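You operate a simulated robot arm through the tools that you are given. There is no shell and no other tool.

Carry out the task below with a simulated robot arm. There is one attempt and no reset: what you move stays moved.

JOB
Put things in order on the surface of the long work table. At the end: the round metal cap stands where the blue press roller stood; the coil with the white core stands where the yellow spacer block stood; the yellow spacer block is on the blue sample case; the blue press roller stands on top of the black plate with a raised bar; the orange leak marker is on the grey sample case; whatever was shut is shut again. Leave all else as you found it, and nothing knocked over.

It is judged by the outcome, as a careful person would: the job done as asked, and still so three seconds after it is handed in. It fails if anything else is knocked over, pushed out of place, dropped, spilled or broken. Lids that push on must go on centred and level and be pressed home; caps that screw on are set level and turned clockwise until they are tight.

ROBOT AND FRAMES
A 7-joint arm with a two-finger gripper, fixed in place. Base frame: the origin is on the floor under the middle of its stand, x ahead of it, y to its left, z up; the work surface is at about z = 0.8. Lengths are in m, angles in degrees, forces in N, time in s.
With the tool pointing down near the work surface it reaches from about 0.34 to 0.72 m from the base axis. Its first joint turns from -66.0 to 66.0 degrees. Payload 2.45 kg.
The TCP is the grasp point between the finger pads, 0.026 m short of the fingertips. In the tool frame z runs along the fingers and y along their closing line. The gripper opens to 0.096 m; its body begins 0.069 m behind the TCP.
Orientation is that of the tool frame in the base frame, as a unit quaternion [w, x, y, z]. With the fingers straight down and closing along the base's y, the tool's x points along the base's -x, its y along +y and its z along -z.

CONTROLS
- The arm moves only by the tool nudge_tool. Its argument "deltas" is one flat list of numbers, 6 for each row, row after row: the shift along the tool's x, y, z in m, then the turn, a rotation vector about the tool's x, y, z in degrees. In form: [dx, dy, dz, wx, wy, wz, dx, dy, dz, wx, wy, wz, ...]. A call has 1 to 20 rows; each row is the pose to reach, as a shift and turn from the pose commanded when the call began, along the tool's axes at that moment. "fingers" is the finger opening in m, from 0 to 0.096, set as the call begins (left out, the last holds). A row lasts 0.2 s, in which the tool goes at most 0.05 m and 8.6 degrees; a call with a longer step from one row to the next is refused whole, and so is a gripper value outside its range. A pose out of reach is approached as far as the arm can. The call stops where the force on the tool passes 40 N (or 10 N more than at its start, if that is more) or the arm is blocked; 0.2 s more then pass. Each finger travels about 0.05 m/s and halts on what it meets, pressing with about 36 N; the grip force reading is that of the motor and also rises with nothing between the fingers. The clock runs only during rows and for 0.2 s after the last one: add rows that repeat a pose to give the fingers time. It gives the time, the measured TCP pose, the force on the tool (base axes), the opening and the grip force at its end, in the units of the frame above (readings bear some noise), with the torque about the TCP (base axes, N m) and any sound that the robot's microphone picked up.
- Cameras (640 x 400 px; columns grow to the right, rows downward): "scene" is fixed at [0.1658, -0.401, 1.4108]; the picture's right is [0.75, -0.66, 0.00], its down [-0.46, -0.52, -0.72] and it looks along [0.48, 0.54, -0.69] (base axes); focal length 335 px, centre (320, 200). "wrist" rides on the gripper at [0.082, 0.003, -0.098] in the tool frame; the picture's right is [-0.04, 1.00, 0.00], its down [-0.73, -0.03, -0.68] and it looks along [-0.68, -0.03, 0.73] (tool axes); focal length 256 px, centre (320, 200). There is no depth. A picture from a camera that has moved, and an enlarged one, comes with that camera's place and axes in the base frame and with its lens.
- grab_frame(camera): a new picture of that camera. The clock stands still meanwhile.
- close_up(camera, box): a new picture of the part [left, top, right, bottom] of that camera's present view, enlarged. The clock stands still meanwhile.
- job_done(): hands the job in; it is judged then, once.

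Nothing tells you positions but the pictures and the camera data. Unless the task says otherwise, let go and move clear before handing in.

The tools are called as a command line: name --argument value ..., lists and objects as JSON in quotes. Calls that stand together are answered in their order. nudge_tool: Moves the arm, as the interface text tells. Its arguments: {"type":"object","properties":{"deltas":{"type":"array"},"fingers":{"type":"number"}},"required":["deltas"]} The other tools are called the same way: grab_frame (camera) takes a picture; close_up (camera, box) takes an enlarged picture of a part of a camera's view; job_done () hands the job in.

At the start:

```text
clock: 0.0
tool_pos: [0.343, 0.1012, 1.0663]
tcp_rot: [0.0, 0.001, 1.0, 0.0]
ft_force: [0.3, -0.2, 0.3]
torque: [0.03, -0.02, 0.0]
opening: 0.0957
grasp_force: 0.0
```

scene: 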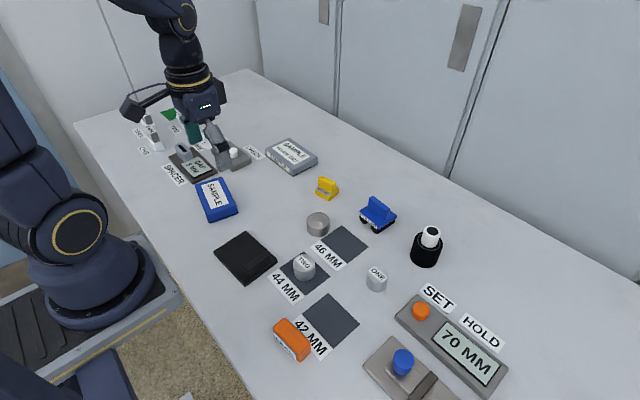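
wrist: 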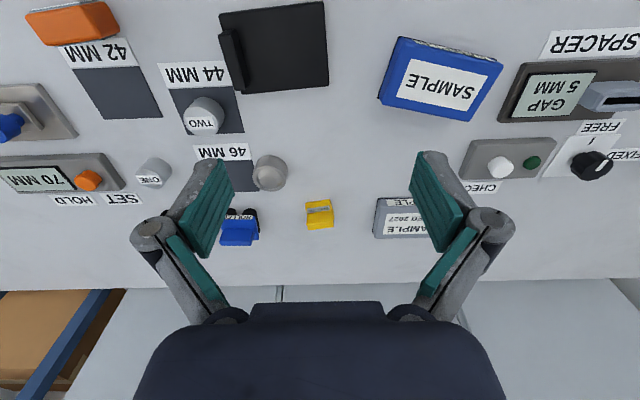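

I see a table with an orange marker, black plate, round cap, yellow block, blue roller, black coil with white core, and two sample cases. I'll take enlarged pictures first to identify and locate everything.

close_up --camera "scene" --box '[280, 160, 460, 280]'

close_up --camera "scene" --box '[120, 100, 330, 240]'

close_up --camera "scene" --box '[200, 220, 400, 370]'

close_up --camera "scene" --box '[350, 270, 530, 400]'

close_up --camera "wrist" --box '[0, 0, 320, 200]'

close_up --camera "wrist" --box '[320, 0, 640, 200]'

close_up --camera "wrist" --box '[180, 130, 460, 290]'

```text
3.33 times, centred on (370, 220) of scene
camera zoom: at [0.1658, -0.401, 1.4108], right [0.75, -0.66, 0.0], down [-0.46, -0.52, -0.72], along [0.48, 0.54, -0.69], focal length 1118 px, centre (153, 133)
```

zoom: 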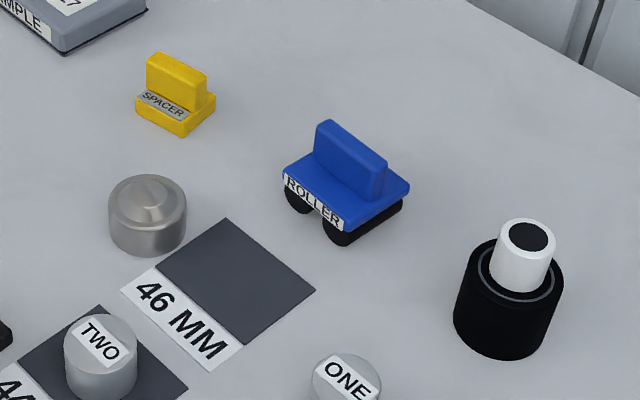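

```text
2.86 times, centred on (225, 170) of scene
camera zoom: at [0.1658, -0.401, 1.4108], right [0.75, -0.66, 0.0], down [-0.46, -0.52, -0.72], along [0.48, 0.54, -0.69], focal length 958 px, centre (591, 286)
```

zoom: 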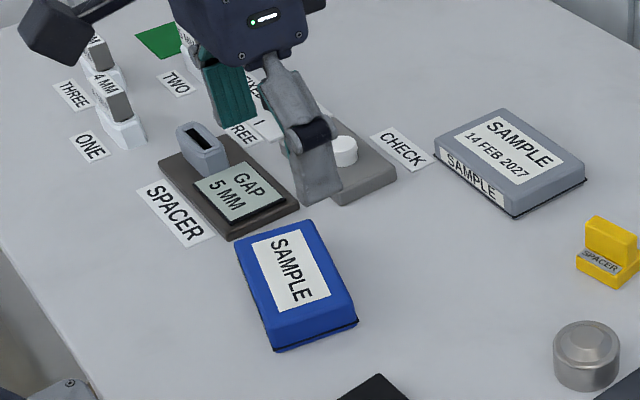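

```text
2.67 times, centred on (300, 295) of scene
camera zoom: at [0.1658, -0.401, 1.4108], right [0.75, -0.66, 0.0], down [-0.46, -0.52, -0.72], along [0.48, 0.54, -0.69], focal length 894 px, centre (373, -53)
```

zoom: 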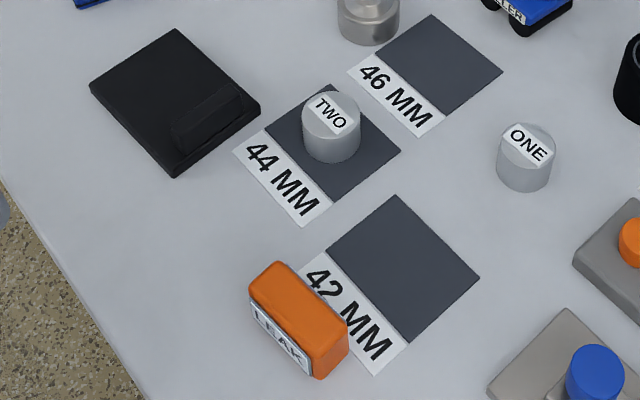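

```text
3.08 times, centred on (440, 335) of scene
camera zoom: at [0.1658, -0.401, 1.4108], right [0.75, -0.66, 0.0], down [-0.46, -0.52, -0.72], along [0.48, 0.54, -0.69], focal length 1032 px, centre (-49, -215)
```

zoom: 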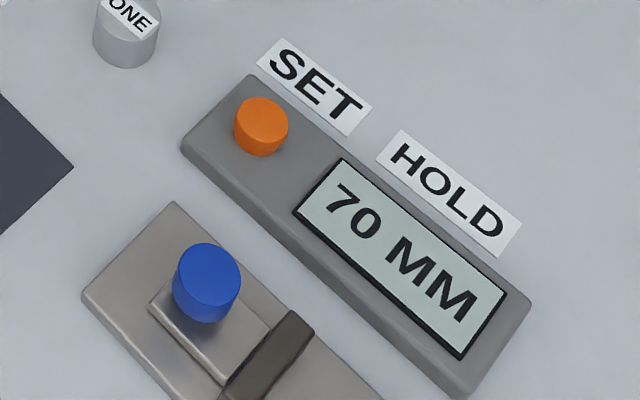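

```text
2.00 times, centred on (160, 100) of wrist
camera zoom: at [0.2603, 0.1042, 1.1645], right [0.04, 1.0, 0.0], down [0.73, -0.03, 0.68], along [0.68, -0.03, -0.73], focal length 512 px, centre (640, 400)
```

zoom: 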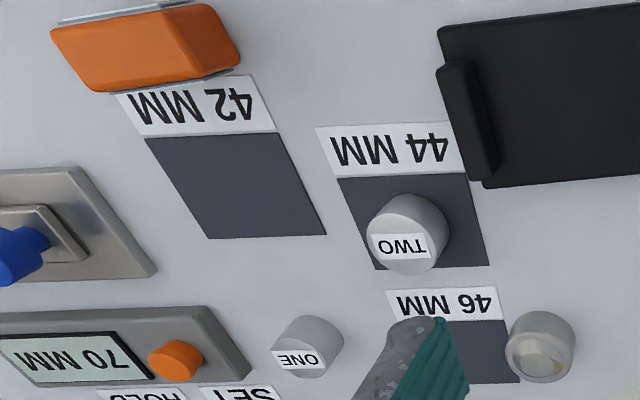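

```text
2.00 times, centred on (480, 100) of wrist
camera zoom: at [0.2603, 0.1042, 1.1645], right [0.04, 1.0, 0.0], down [0.73, -0.03, 0.68], along [0.68, -0.03, -0.73], focal length 512 px, centre (0, 400)
```

zoom: 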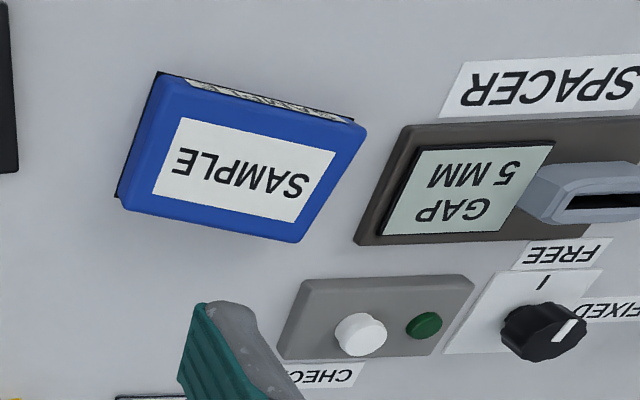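

```text
2.29 times, centred on (320, 210) of wrist
camera zoom: at [0.2603, 0.1042, 1.1645], right [0.04, 1.0, 0.0], down [0.73, -0.03, 0.68], along [0.68, -0.03, -0.73], focal length 585 px, centre (320, 177)
```

zoom: 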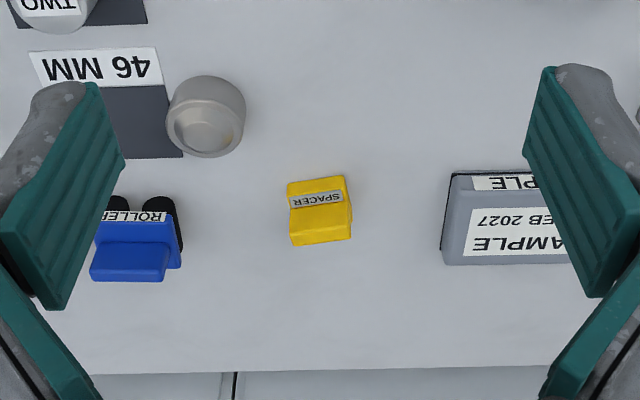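

The cap, spacer, roller, coil and cases are all within reach: yellow spacer ≈ (0.63, 0.09), roller ≈ (0.64, -0.07), cap ≈ (0.52, 0.00), coil ≈ (0.64, -0.22). I'll move over the far row for a better look with the wrist camera, starting with the spacer.

nudge_tool --deltas '[-0.03, -0.002, 0.01, 0, 0, 0, -0.06, -0.004, 0.02, 0, 0, 0, -0.09, -0.006, 0.03, 0, 0, 0, -0.12, -0.009, 0.04, 0, 0, 0, -0.15, -0.011, 0.05, 0, 0, 0, -0.18, -0.013, 0.06, 0, 0, 0, -0.2, -0.013, 0.07, 0, 0, 0, -0.2, -0.013, 0.07, 0, 0, 0]' --fingers 0.096

```text
clock: 1.8
tool_pos: [0.5439, 0.0886, 0.9954]
tcp_rot: [0.001, -0.001, 1.0, 0.001]
ft_force: [0.2, -0.1, 1.0]
torque: [0.0, -0.01, -0.01]
opening: 0.0959
grasp_force: 0.0
```

The arm moved as commanded to about (0.544, 0.089, 0.995). Now I look at the spacer from here.

grab_frame --camera "wrist"

grab_frame --camera "scene"

```text
taken
camera wrist: at [0.4612, 0.0914, 1.095], right [0.04, 1.0, 0.0], down [0.73, -0.03, 0.68], along [0.68, -0.03, -0.73], focal length 256 px, centre (320, 200)
```

wrist: 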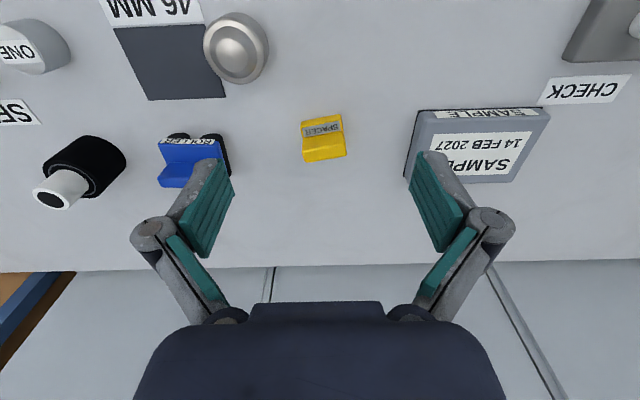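

```text
taken
```

scene: 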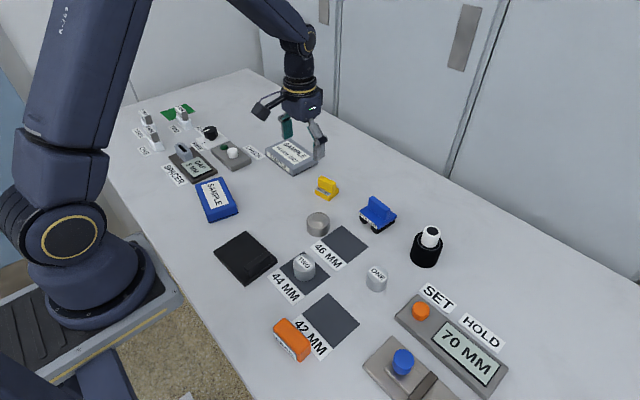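

The spacer is near (0.622, 0.088). I'll take close-ups to measure its shape and yaw, and those of its neighbours.

close_up --camera "wrist" --box '[270, 90, 380, 180]'

close_up --camera "wrist" --box '[20, 100, 260, 220]'

close_up --camera "wrist" --box '[390, 80, 590, 200]'

close_up --camera "scene" --box '[300, 165, 360, 205]'

close_up --camera "scene" --box '[110, 90, 260, 190]'

```text
4.44 times, centred on (325, 135) of wrist
camera zoom: at [0.4612, 0.0914, 1.095], right [0.04, 1.0, 0.0], down [0.73, -0.03, 0.68], along [0.68, -0.03, -0.73], focal length 1138 px, centre (298, 489)
```

zoom: 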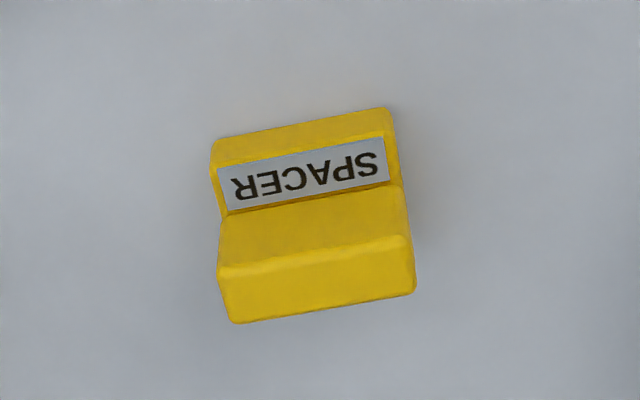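

```text
2.67 times, centred on (140, 160) of wrist
camera zoom: at [0.4612, 0.0914, 1.095], right [0.04, 1.0, 0.0], down [0.73, -0.03, 0.68], along [0.68, -0.03, -0.73], focal length 683 px, centre (800, 307)
```

zoom: 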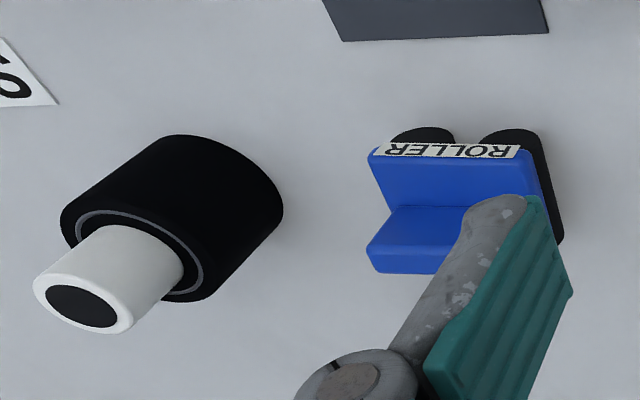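

```text
3.20 times, centred on (490, 140) of wrist
camera zoom: at [0.4612, 0.0914, 1.095], right [0.04, 1.0, 0.0], down [0.73, -0.03, 0.68], along [0.68, -0.03, -0.73], focal length 819 px, centre (-224, 392)
```

zoom: 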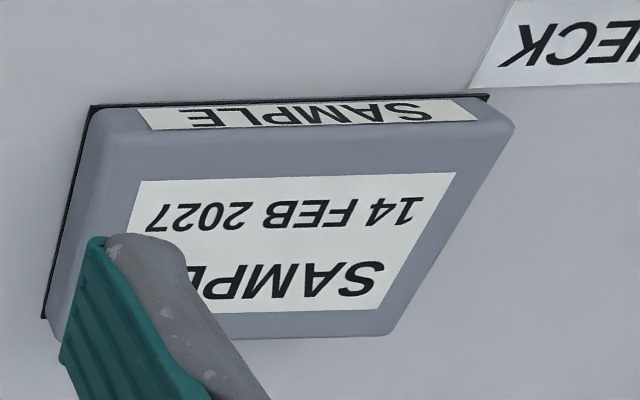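

```text
10.00 times, centred on (330, 185) of scene
camera zoom: at [0.1658, -0.401, 1.4108], right [0.75, -0.66, 0.0], down [-0.46, -0.52, -0.72], along [0.48, 0.54, -0.69], focal length 3354 px, centre (220, 350)
```

zoom: 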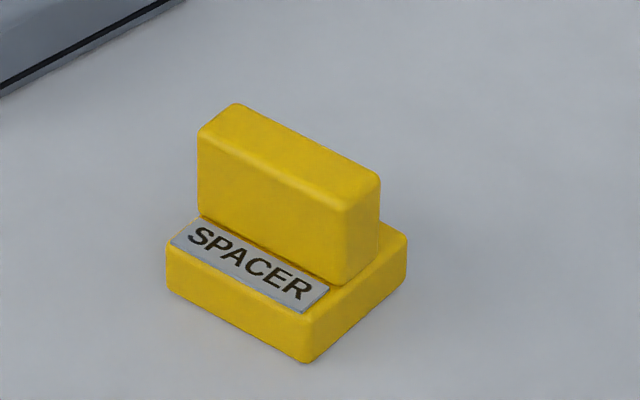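

```text
4.00 times, centred on (185, 140) of scene
camera zoom: at [0.1658, -0.401, 1.4108], right [0.75, -0.66, 0.0], down [-0.46, -0.52, -0.72], along [0.48, 0.54, -0.69], focal length 1342 px, centre (860, 440)
```

zoom: 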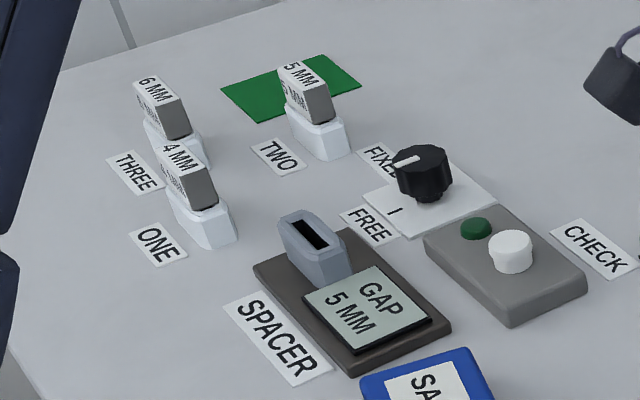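

The spacer is a T-shaped block about 48 × 40 × 45 mm, centred at ≈(0.621, 0.089) and turned ≈ +9° in yaw. I'll go above it with matching yaw, then check alignment before descending.

nudge_tool --deltas '[-0.026, 0, 0.02, 0, 0, -4.5, -0.052, 0, 0.04, 0, 0, -9, -0.0777, 0.0005, 0.06, 0, 0, -9, -0.0777, 0.0005, 0.08, 0, 0, -9, -0.0777, 0.0005, 0.08, 0, 0, -9]' --fingers 0.096

grab_frame --camera "wrist"

close_up --camera "scene" --box '[280, 130, 380, 210]'

```text
clock: 3.0
tool_pos: [0.6196, 0.0885, 0.9151]
tcp_rot: [0.0, -0.079, 0.997, 0.0]
ft_force: [-0.9, 0.9, -0.4]
torque: [0.0, 0.0, -0.01]
opening: 0.0961
grasp_force: 0.1
```

```text
taken
camera wrist: at [0.5382, 0.0788, 1.0131], right [-0.12, 0.99, 0.0], down [0.73, 0.09, 0.68], along [0.67, 0.08, -0.73], focal length 256 px, centre (320, 200)
```

wrist: 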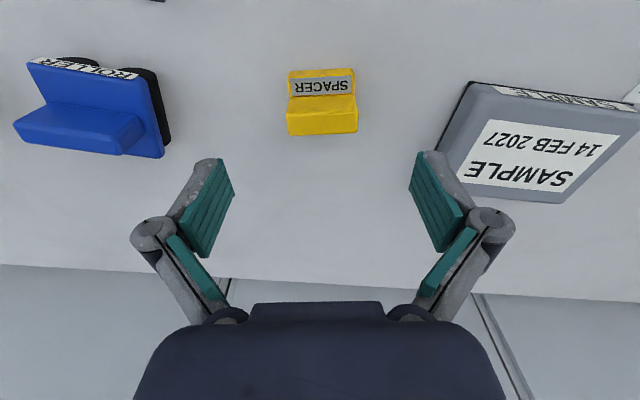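

```text
5.00 times, centred on (330, 170) of scene
camera zoom: at [0.1658, -0.401, 1.4108], right [0.75, -0.66, 0.0], down [-0.46, -0.52, -0.72], along [0.48, 0.54, -0.69], focal length 1677 px, centre (270, 350)
```

zoom: 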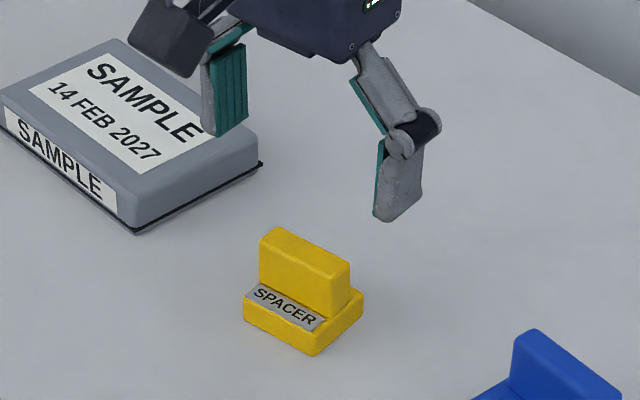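

The tool is above the spacer and roughly aligned; I'll zoom in to refine yaw and centre before going down.

close_up --camera "wrist" --box '[270, 55, 374, 145]'

```text
4.44 times, centred on (322, 100) of wrist
camera zoom: at [0.5382, 0.0788, 1.0131], right [-0.12, 0.99, 0.0], down [0.73, 0.09, 0.68], along [0.67, 0.08, -0.73], focal length 1138 px, centre (311, 644)
```

zoom: 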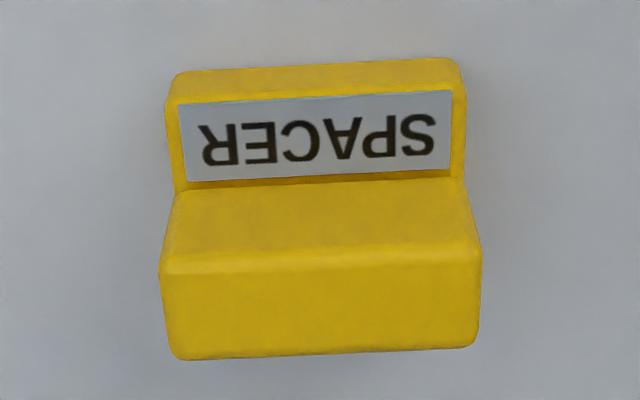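

Alignment is within a millimetre or two. I'll descend to about z = 0.836 so the pads straddle the block.

nudge_tool --deltas '[0, 0.0015, 0.02, 0, 0, 0, 0, 0.0015, 0.04, 0, 0, 0, 0, 0.0015, 0.06, 0, 0, 0, 0, 0.0015, 0.072, 0, 0, 0, 0, 0.0015, 0.079, 0, 0, 0, 0, 0.0015, 0.079, 0, 0, 0]' --fingers 0.096

close_up --camera "scene" --box '[280, 140, 380, 210]'

grab_frame --camera "wrist"

```text
clock: 4.4
tool_pos: [0.6213, 0.0902, 0.8356]
tcp_rot: [0.0, -0.078, 0.997, 0.001]
ft_force: [0.1, 0.4, 0.3]
torque: [0.02, 0.01, -0.01]
opening: 0.0962
grasp_force: 0.0
```

```text
5.71 times, centred on (330, 175) of scene
camera zoom: at [0.1658, -0.401, 1.4108], right [0.75, -0.66, 0.0], down [-0.46, -0.52, -0.72], along [0.48, 0.54, -0.69], focal length 1917 px, centre (263, 343)
```

zoom: 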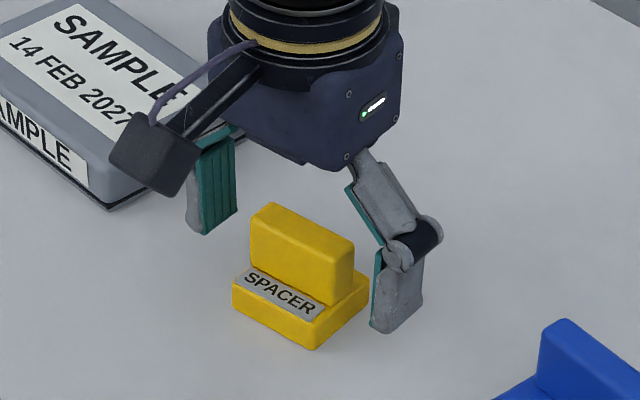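

```text
taken
camera wrist: at [0.5377, 0.0802, 0.9341], right [-0.12, 0.99, 0.0], down [0.73, 0.09, 0.68], along [0.67, 0.08, -0.73], focal length 256 px, centre (320, 200)
```

wrist: 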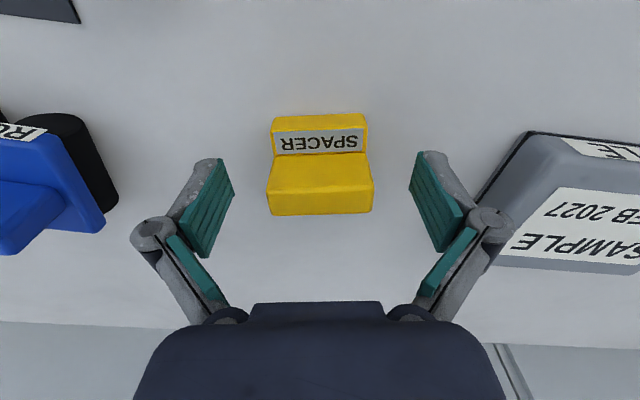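

Pads straddle the block evenly. Closing the fingers now.

nudge_tool --deltas '[0, 0, 0, 0, 0, 0, 0, 0, 0, 0, 0, 0, 0, 0, 0, 0, 0, 0, 0, 0, 0, 0, 0, 0, 0, 0, 0, 0, 0, 0]' --fingers 0.0

```text
clock: 5.6
tool_pos: [0.6189, 0.0902, 0.8352]
tcp_rot: [0.0, -0.078, 0.997, 0.0]
ft_force: [-0.6, -0.3, 1.1]
torque: [0.05, 0.0, 0.01]
opening: 0.0492
grasp_force: 35.8
```

Gripped (opening 49 mm, firm). I'll lift straight up and then look at the blue case to plan placement.

nudge_tool --deltas '[0, 0, -0.02, 0, 0, 0, 0, 0, -0.05, 0, 0, 0, 0, 0, -0.09, 0, 0, 0, 0, 0, -0.13, 0, 0, 0, 0, 0, -0.15, 0, 0, 0, 0, 0, -0.15, 0, 0, 0]' --fingers 0.0

close_up --camera "scene" --box '[180, 160, 260, 240]'

close_up --camera "scene" --box '[250, 50, 400, 200]'

close_up --camera "scene" --box '[205, 220, 295, 300]'

```text
clock: 7.0
tool_pos: [0.619, 0.0918, 0.9876]
tcp_rot: [0.0, -0.078, 0.997, 0.0]
ft_force: [0.0, -0.5, -1.2]
torque: [-0.01, 0.0, 0.01]
opening: 0.0492
grasp_force: 36.4
```

```text
5.00 times, centred on (220, 200) of scene
camera zoom: at [0.1658, -0.401, 1.4108], right [0.75, -0.66, 0.0], down [-0.46, -0.52, -0.72], along [0.48, 0.54, -0.69], focal length 1677 px, centre (820, 200)
```

zoom: 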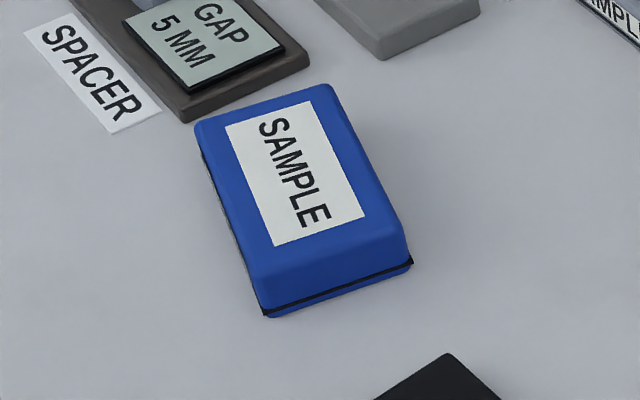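

```text
2.67 times, centred on (325, 125) of scene
camera zoom: at [0.1658, -0.401, 1.4108], right [0.75, -0.66, 0.0], down [-0.46, -0.52, -0.72], along [0.48, 0.54, -0.69], focal length 894 px, centre (307, 400)
```

zoom: 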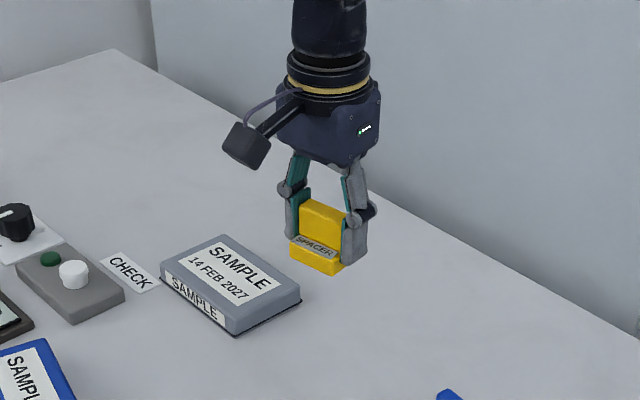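

```text
5.00 times, centred on (250, 260) of scene
camera zoom: at [0.1658, -0.401, 1.4108], right [0.75, -0.66, 0.0], down [-0.46, -0.52, -0.72], along [0.48, 0.54, -0.69], focal length 1677 px, centre (670, -100)
```

zoom: 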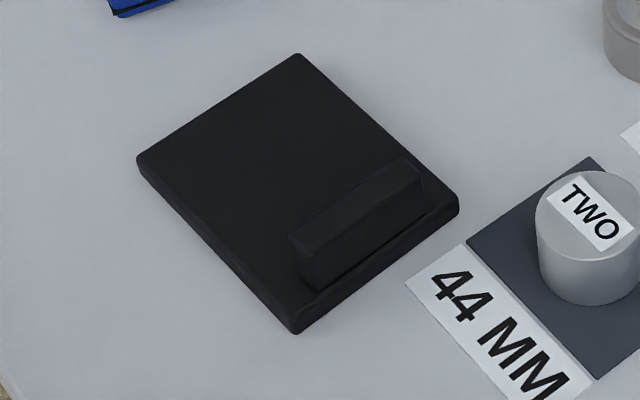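

The blue case measures about 128 × 73 mm, centred ≈ (0.382, 0.250), yaw ≈ −14°, top ≈ 25 mm above the table. I'll carry the spacer over it, turning to match the case.

nudge_tool --deltas '[0.0234, 0.0216, 0.003, 0, 0, 2.5, 0.0467, 0.0432, 0.007, 0, 0, 5, 0.0701, 0.0649, 0.01, 0, 0, 7.5, 0.0935, 0.0865, 0.013, 0, 0, 10, 0.1168, 0.1081, 0.017, 0, 0, 12.5, 0.1402, 0.1297, 0.02, 0, 0, 15, 0.1636, 0.1514, 0.023, 0, 0, 17.5, 0.1869, 0.173, 0.027, 0, 0, 20, 0.2103, 0.1946, 0.03, 0, 0, 23, 0.2103, 0.1946, 0.05, 0, 0, 23, 0.2103, 0.1946, 0.05, 0, 0, 23]' --fingers 0.0

grab_frame --camera "wrist"

close_up --camera "scene" --box '[140, 120, 280, 240]'

```text
clock: 9.4
tool_pos: [0.3833, 0.2496, 0.9351]
tcp_rot: [0.001, 0.123, 0.992, 0.0]
ft_force: [-0.4, -0.1, -0.3]
torque: [0.02, 0.0, 0.02]
opening: 0.0492
grasp_force: 35.7
```

```text
taken
camera wrist: at [0.3031, 0.2723, 1.0338], right [0.28, 0.96, 0.0], down [0.7, -0.21, 0.68], along [0.65, -0.19, -0.73], focal length 256 px, centre (320, 200)
```

wrist: 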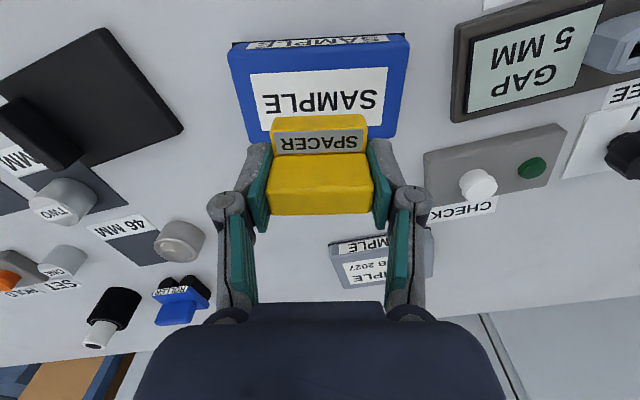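

```text
3.33 times, centred on (210, 180) of scene
camera zoom: at [0.1658, -0.401, 1.4108], right [0.75, -0.66, 0.0], down [-0.46, -0.52, -0.72], along [0.48, 0.54, -0.69], focal length 1118 px, centre (687, 267)
```

zoom: 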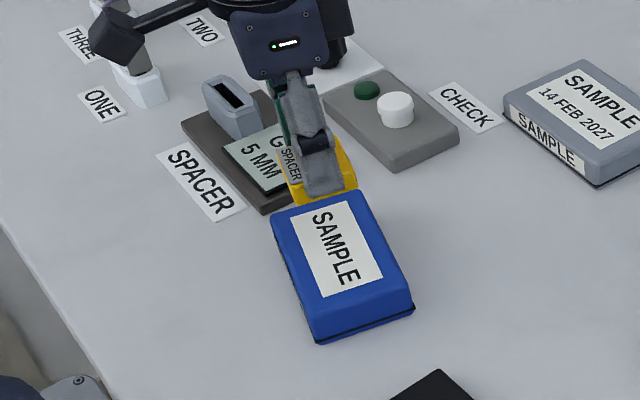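

The spacer is centred over the blue case lid. I'll descend to just above it and then feel for contact in small steps.

nudge_tool --deltas '[0, 0.002, 0.02, 0, 0, 0, 0, 0.002, 0.04, 0, 0, 0, 0, 0.002, 0.055, 0, 0, 0, 0, 0.002, 0.063, 0, 0, 0, 0, 0.002, 0.063, 0, 0, 0]' --fingers 0.0

close_up --camera "scene" --box '[180, 150, 260, 230]'

```text
clock: 10.6
tool_pos: [0.3826, 0.2515, 0.8734]
tcp_rot: [0.0, 0.121, 0.993, 0.001]
ft_force: [0.3, -0.5, -0.8]
torque: [0.03, 0.01, 0.04]
opening: 0.0492
grasp_force: 36.4
```

```text
5.00 times, centred on (220, 190) of scene
camera zoom: at [0.1658, -0.401, 1.4108], right [0.75, -0.66, 0.0], down [-0.46, -0.52, -0.72], along [0.48, 0.54, -0.69], focal length 1677 px, centre (820, 250)
```

zoom: 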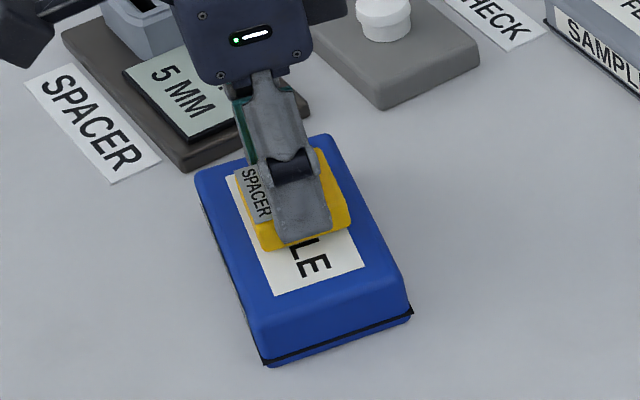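

Close now; stepping down in small increments watching force.

nudge_tool --deltas '[0, 0, 0.002, 0, 0, 0, 0, 0, 0.004, 0, 0, 0, 0, 0, 0.006, 0, 0, 0, 0, 0, 0.006, 0, 0, 0]' --fingers 0.0

```text
clock: 11.6
tool_pos: [0.3835, 0.2515, 0.8677]
tcp_rot: [0.001, 0.122, 0.993, 0.001]
ft_force: [-2.5, -2.7, 29.3]
torque: [-0.12, 0.07, -0.02]
opening: 0.0495
grasp_force: 35.9
```

Contact already at TCP z ≈ 0.868 (29 N, more than I want). I'll ease up a little.

nudge_tool --deltas '[0, 0, -0.001, 0, 0, 0, 0, 0, -0.001, 0, 0, 0]' --fingers 0.0

```text
clock: 12.2
tool_pos: [0.3826, 0.2518, 0.8674]
tcp_rot: [0.0, 0.122, 0.993, 0.002]
ft_force: [3.7, 0.1, 13.3]
torque: [0.07, -0.17, 0.01]
opening: 0.0493
grasp_force: 36.7
```

nudge_tool --deltas '[0, 0, -0.0006, 0, 0, 0, 0, 0, -0.0006, 0, 0, 0]' --fingers 0.0

close_up --camera "scene" --box '[180, 150, 260, 230]'

grab_frame --camera "wrist"

```text
clock: 12.8
tool_pos: [0.3821, 0.2514, 0.8676]
tcp_rot: [-0.002, 0.122, 0.993, -0.001]
ft_force: [1.7, 0.2, 5.1]
torque: [0.12, -0.2, -0.05]
opening: 0.0493
grasp_force: 36.1
```

```text
5.00 times, centred on (220, 190) of scene
camera zoom: at [0.1658, -0.4011, 1.4108], right [0.75, -0.66, 0.0], down [-0.46, -0.52, -0.72], along [0.48, 0.54, -0.69], focal length 1677 px, centre (820, 250)
```

zoom: 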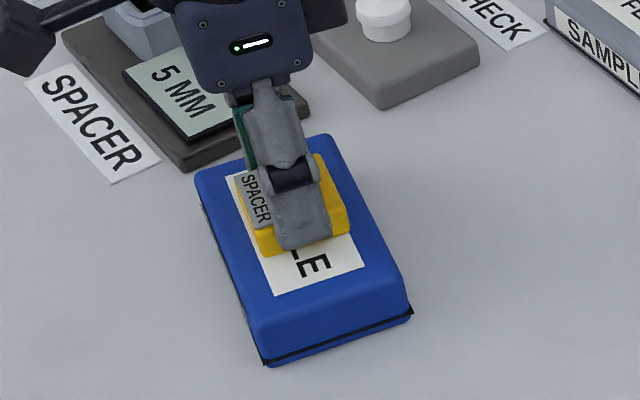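

```text
taken
camera wrist: at [0.3027, 0.2743, 0.9674], right [0.28, 0.96, 0.0], down [0.71, -0.21, 0.68], along [0.65, -0.19, -0.73], focal length 256 px, centre (320, 200)
```

wrist: 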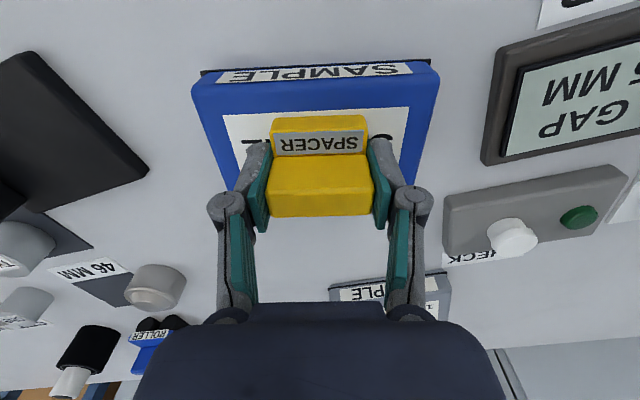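

The spacer sits flat and centred on the lid with light contact. Releasing.

nudge_tool --deltas '[0, 0, 0, 0, 0, 0, 0, 0, 0, 0, 0, 0, 0, 0, 0, 0, 0, 0, 0, 0, 0, 0, 0, 0]' --fingers 0.09

grab_frame --camera "wrist"

```text
clock: 13.8
tool_pos: [0.3823, 0.2517, 0.868]
tcp_rot: [0.0, 0.122, 0.993, -0.001]
ft_force: [-0.6, 0.2, 0.0]
torque: [0.02, 0.0, -0.02]
opening: 0.0899
grasp_force: 0.1
```

```text
taken
camera wrist: at [0.3031, 0.2745, 0.9676], right [0.28, 0.96, 0.0], down [0.7, -0.21, 0.68], along [0.65, -0.19, -0.73], focal length 256 px, centre (320, 200)
```

wrist: 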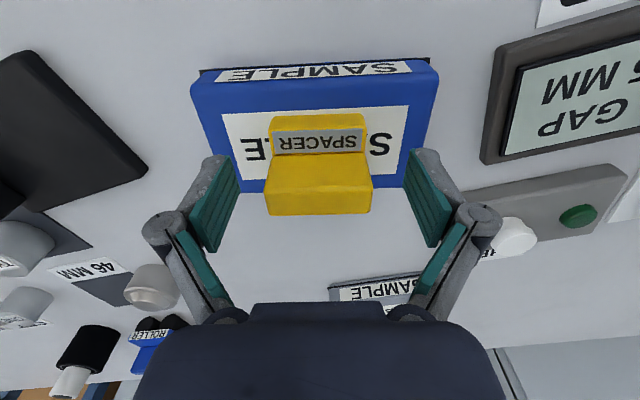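

Released cleanly. I'll lift straight up, then travel to a viewing position in front of the blue roller.

nudge_tool --deltas '[0, 0, -0.03, 0, 0, 0, 0, 0, -0.06, 0, 0, 0, 0, 0, -0.1, 0, 0, 0, -0.0217, -0.0225, -0.12, 0, 0, -1.17, -0.0435, -0.0451, -0.12, 0, 0, -2.33, -0.0652, -0.0676, -0.12, 0, 0, -3.5, -0.0869, -0.0902, -0.12, 0, 0, -4.67, -0.1086, -0.1127, -0.12, 0, 0, -5.83, -0.1304, -0.1353, -0.12, 0, 0, -7, -0.1521, -0.1578, -0.12, 0, 0, -8.17, -0.1738, -0.1803, -0.12, 0, 0, -9.33, -0.1955, -0.2029, -0.12, 0, 0, -10.5, -0.2173, -0.2254, -0.12, 0, 0, -11.67, -0.239, -0.248, -0.12, 0, 0, -12.83, -0.2607, -0.2705, -0.12, 0, 0, -14, -0.2607, -0.2705, -0.12, 0, 0, -14]' --fingers 0.096

grab_frame --camera "wrist"

close_up --camera "scene" --box '[180, 150, 280, 230]'

```text
clock: 17.2
tool_pos: [0.5697, -0.075, 0.99]
tcp_rot: [0.0, 0.001, 1.0, 0.0]
ft_force: [0.2, 0.3, -0.8]
torque: [0.0, -0.01, 0.01]
opening: 0.0961
grasp_force: 0.1
```

```text
taken
camera wrist: at [0.4875, -0.0721, 1.0891], right [0.04, 1.0, 0.0], down [0.73, -0.03, 0.68], along [0.68, -0.03, -0.73], focal length 256 px, centre (320, 200)
```

wrist: 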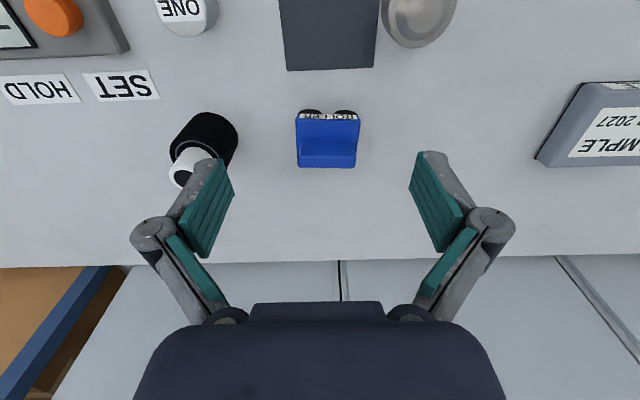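

```text
5.00 times, centred on (230, 190) of scene
camera zoom: at [0.1658, -0.4011, 1.4108], right [0.75, -0.66, 0.0], down [-0.46, -0.52, -0.72], along [0.48, 0.54, -0.69], focal length 1677 px, centre (770, 250)
```

zoom: 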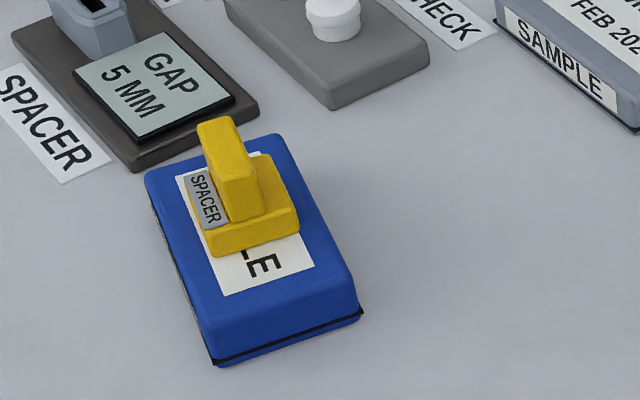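

The spacer stands well on the blue case. Now I zoom on the roller, coil and cap.

close_up --camera "wrist" --box '[270, 90, 390, 180]'

close_up --camera "scene" --box '[345, 180, 415, 240]'

close_up --camera "scene" --box '[395, 215, 465, 275]'

close_up --camera "scene" --box '[290, 200, 350, 250]'

```text
4.44 times, centred on (330, 135) of wrist
camera zoom: at [0.4875, -0.0721, 1.0891], right [0.04, 1.0, 0.0], down [0.73, -0.03, 0.68], along [0.68, -0.03, -0.73], focal length 1138 px, centre (276, 489)
```

zoom: 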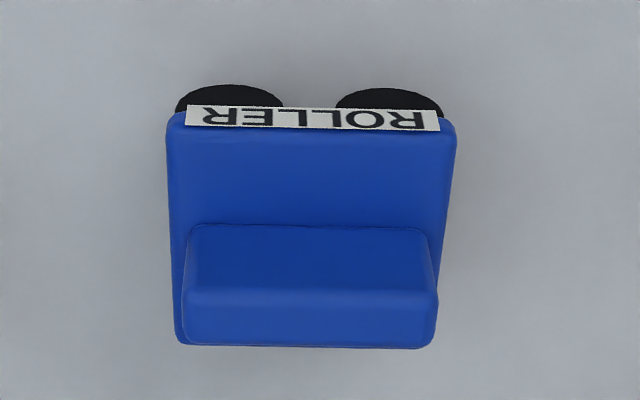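

```text
6.67 times, centred on (380, 210) of scene
camera zoom: at [0.1658, -0.4011, 1.4108], right [0.75, -0.66, 0.0], down [-0.46, -0.52, -0.72], along [0.48, 0.54, -0.69], focal length 2236 px, centre (-80, 133)
```

zoom: 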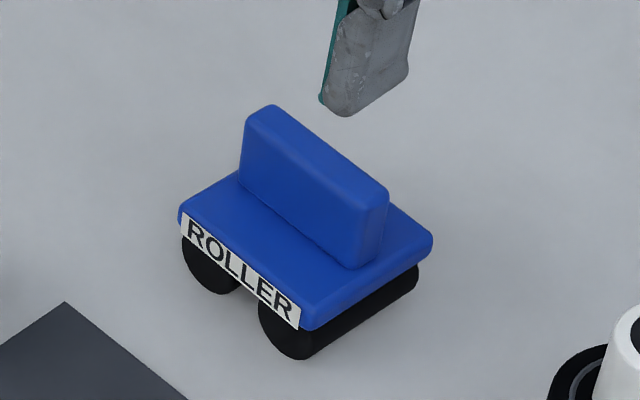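

```text
6.67 times, centred on (430, 245) of scene
camera zoom: at [0.1658, -0.4011, 1.4108], right [0.75, -0.66, 0.0], down [-0.46, -0.52, -0.72], along [0.48, 0.54, -0.69], focal length 2236 px, centre (-413, -100)
```

zoom: 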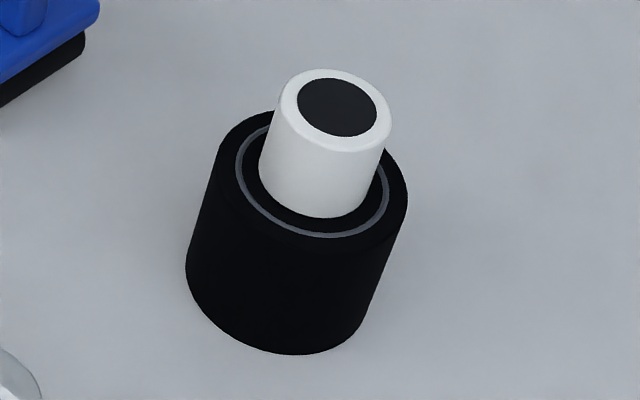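

```text
8.00 times, centred on (320, 225) of scene
camera zoom: at [0.1658, -0.4011, 1.4108], right [0.75, -0.66, 0.0], down [-0.46, -0.52, -0.72], along [0.48, 0.54, -0.69], focal length 2683 px, centre (320, 0)
```

zoom: 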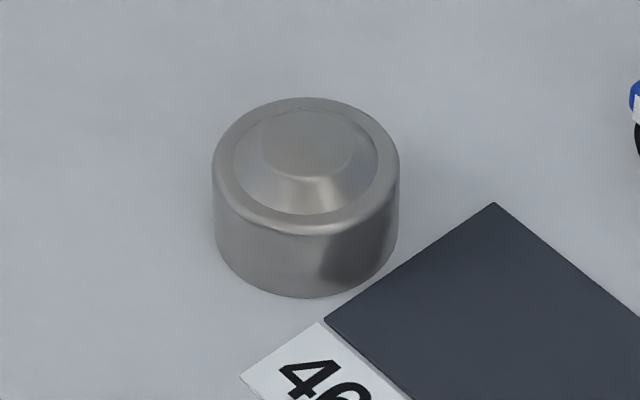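

The roller is ≈ 66 × 66 × 70 mm, centred ≈ (0.638, −0.071), rolling direction along y with a ridge along y. I'll grip its ridge across x (so releasing won't make it roll): rotate the tool 92° above it first.

nudge_tool --deltas '[-0.01, 0.0005, 0.0, 0, 0, 7.7, -0.02, 0.001, 0.0, 0, 0, 15.4, -0.03, 0.0015, 0.0, 0, 0, 23.1, -0.04, 0.002, 0.0, 0, 0, 30.8, -0.05, 0.003, 0.0, 0, 0, 38.5, -0.06, 0.004, 0.005, 0, 0, 46.2, -0.068, 0.0045, 0.01, 0, 0, 53.9, -0.068, 0.0045, 0.015, 0, 0, 61.6, -0.068, 0.0045, 0.02, 0, 0, 69.3, -0.068, 0.0045, 0.02, 0, 0, 77, -0.068, 0.0045, 0.02, 0, 0, 84.7, -0.068, 0.0045, 0.02, 0, 0, 92.3, -0.068, 0.0045, 0.02, 0, 0, 92.3]' --fingers 0.07

grab_frame --camera "wrist"

grab_frame --camera "scene"

```text
clock: 20.0
tool_pos: [0.6382, -0.0702, 0.9686]
tcp_rot: [0.0, 0.722, 0.692, 0.0]
ft_force: [-0.5, 0.0, -1.2]
torque: [-0.03, -0.01, 0.01]
opening: 0.07
grasp_force: 0.0
```

```text
taken
camera wrist: at [0.6441, 0.0117, 1.0679], right [1.0, -0.08, 0.0], down [-0.06, -0.73, 0.68], along [-0.06, -0.68, -0.73], focal length 256 px, centre (320, 200)
```

wrist: 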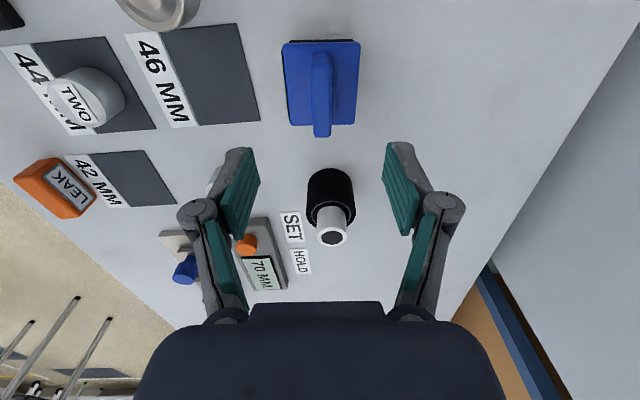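

```text
taken
```

scene: 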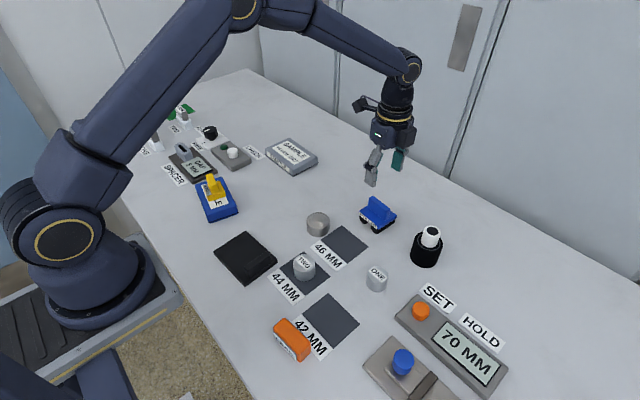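

The tool is rotated over the roller. I'll zoom to check ridge alignment with the finger midline.

close_up --camera "wrist" --box '[260, 30, 380, 145]'

```text
3.48 times, centred on (320, 88) of wrist
camera zoom: at [0.6441, 0.0117, 1.0679], right [1.0, -0.08, 0.0], down [-0.06, -0.73, 0.68], along [-0.06, -0.68, -0.73], focal length 890 px, centre (320, 591)
```

zoom: 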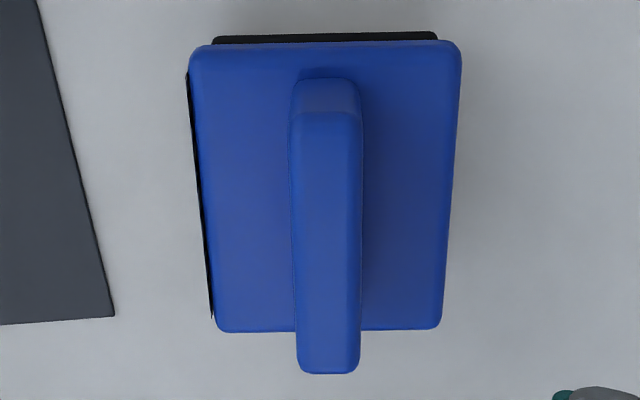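

Ridge is centred on the TCP within a millimetre. I'll narrow the fingers and descend to just above the platform level.

nudge_tool --deltas '[0, 0, 0.02, 0, 0, 0, 0, 0, 0.04, 0, 0, 0, 0, 0, 0.06, 0, 0, 0, 0, 0, 0.078, 0, 0, 0, 0, 0, 0.088, 0, 0, 0, 0, 0, 0.088, 0, 0, 0]' --fingers 0.045

grab_frame --camera "wrist"

close_up --camera "scene" --box '[340, 170, 420, 240]'

```text
clock: 21.4
tool_pos: [0.6381, -0.07, 0.8805]
tcp_rot: [0.0, 0.72, 0.694, 0.0]
ft_force: [-0.9, 0.0, 0.5]
torque: [-0.03, 0.01, 0.01]
opening: 0.0448
grasp_force: 0.0
```

```text
taken
camera wrist: at [0.645, 0.0104, 0.9802], right [1.0, -0.08, 0.0], down [-0.06, -0.73, 0.68], along [-0.05, -0.68, -0.73], focal length 256 px, centre (320, 200)
```

wrist: 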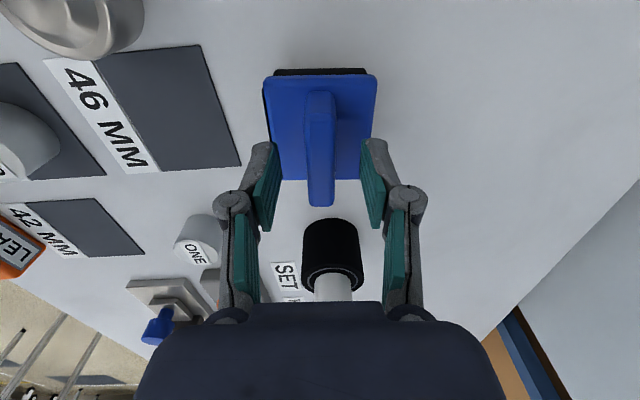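

```text
5.71 times, centred on (380, 205) of scene
camera zoom: at [0.1658, -0.401, 1.4108], right [0.75, -0.66, 0.0], down [-0.46, -0.52, -0.72], along [0.48, 0.54, -0.69], focal length 1917 px, centre (-23, 171)
```

zoom: 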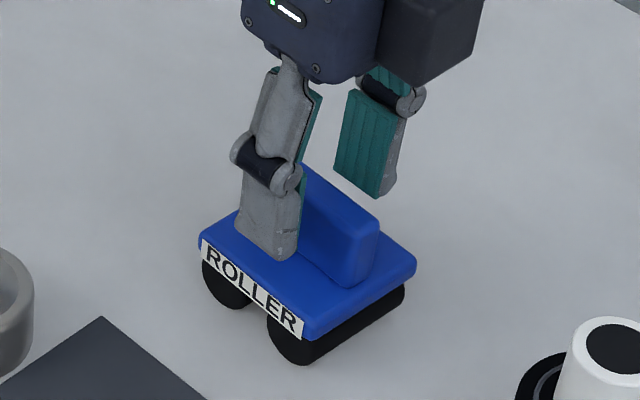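

Fingertips straddle the ridge and are a few millimetres above the platform. Stepping down a little more.

nudge_tool --deltas '[0, 0, 0.002, 0, 0, 0, 0, 0, 0.004, 0, 0, 0, 0, 0, 0.006, 0, 0, 0, 0, 0, 0.008, 0, 0, 0, 0, 0, 0.008, 0, 0, 0]' --fingers 0.045

close_up --camera "scene" --box '[340, 170, 420, 240]'

```text
clock: 22.6
tool_pos: [0.638, -0.0689, 0.8734]
tcp_rot: [0.001, 0.721, 0.693, 0.0]
ft_force: [-0.8, 0.5, -0.1]
torque: [0.0, 0.0, 0.03]
opening: 0.0451
grasp_force: 0.1
```

```text
5.71 times, centred on (380, 205) of scene
camera zoom: at [0.1658, -0.401, 1.4108], right [0.75, -0.66, 0.0], down [-0.46, -0.52, -0.72], along [0.48, 0.54, -0.69], focal length 1917 px, centre (-23, 171)
```

zoom: 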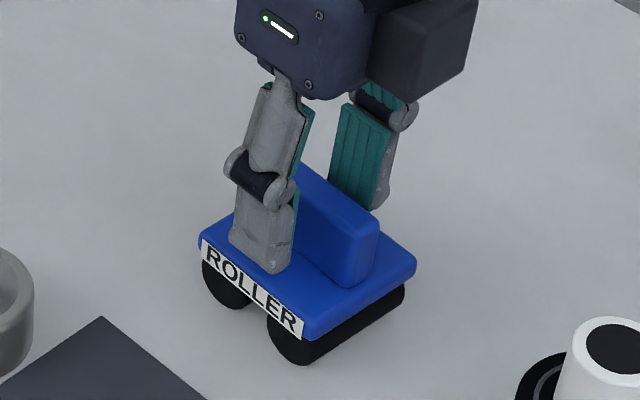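

No contact yet and the pads cover most of the ridge. Closing on the ridge.

nudge_tool --deltas '[0, 0, 0, 0, 0, 0, 0, 0, 0, 0, 0, 0, 0, 0, 0, 0, 0, 0, 0, 0, 0, 0, 0, 0]' --fingers 0.0

close_up --camera "scene" --box '[340, 170, 420, 240]'

```text
clock: 23.6
tool_pos: [0.6386, -0.0693, 0.8748]
tcp_rot: [0.001, 0.721, 0.693, 0.0]
ft_force: [4.1, 0.1, 3.8]
torque: [-0.06, -0.15, 0.07]
opening: 0.0154
grasp_force: 35.9
```

```text
5.71 times, centred on (380, 205) of scene
camera zoom: at [0.1658, -0.401, 1.4108], right [0.75, -0.66, 0.0], down [-0.46, -0.52, -0.72], along [0.48, 0.54, -0.69], focal length 1917 px, centre (-23, 171)
```

zoom: 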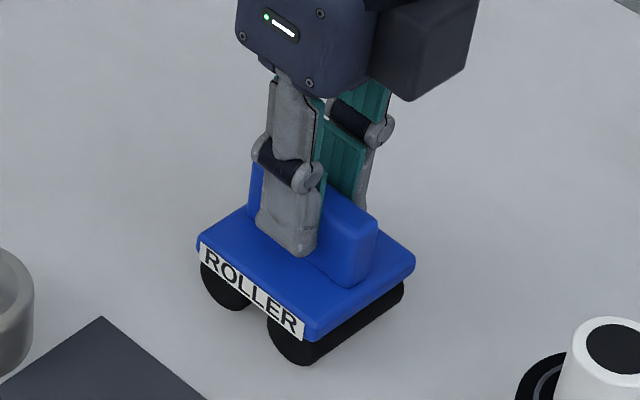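

Roller gripped (15.4 mm ridge). Lifting it and carrying it to above the black plate, centre of its free area ≈ (0.339, 0.060).

nudge_tool --deltas '[0, 0, -0.015, 0, 0, 0, 0, 0, -0.04, 0, 0, 0, 0, 0, -0.08, 0, 0, 0, 0, 0, -0.12, 0, 0, 0, 0.0118, -0.0304, -0.127, 0, 0, -0.5, 0.0235, -0.0608, -0.127, 0, 0, -1, 0.0353, -0.0912, -0.127, 0, 0, -1.5, 0.047, -0.1216, -0.127, 0, 0, -2, 0.0588, -0.152, -0.127, 0, 0, -2.5, 0.0705, -0.1823, -0.127, 0, 0, -3, 0.0823, -0.2127, -0.127, 0, 0, -3.5, 0.094, -0.2431, -0.127, 0, 0, -4, 0.1058, -0.2735, -0.127, 0, 0, -4.5, 0.1175, -0.3039, -0.127, 0, 0, -5, 0.1175, -0.3039, -0.127, 0, 0, -5]' --fingers 0.0

grab_frame --camera "wrist"

grab_frame --camera "scene"

```text
clock: 26.8
tool_pos: [0.339, 0.0589, 1.0003]
tcp_rot: [0.0, 0.69, 0.724, 0.0]
ft_force: [0.1, 0.7, -1.8]
torque: [0.0, -0.02, -0.01]
opening: 0.0155
grasp_force: 35.8
```

```text
taken
camera wrist: at [0.3378, 0.1418, 1.0994], right [1.0, 0.01, 0.0], down [0.01, -0.73, 0.68], along [0.01, -0.68, -0.73], focal length 256 px, centre (320, 200)
```

wrist: 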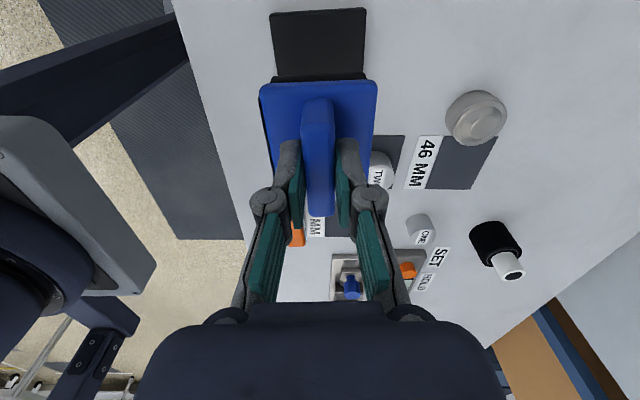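

```text
taken
```

scene: 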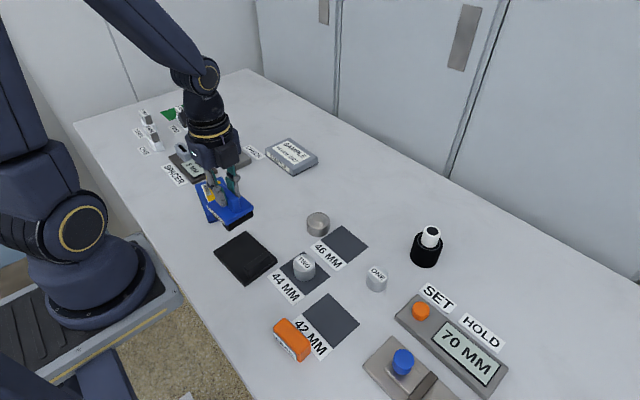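

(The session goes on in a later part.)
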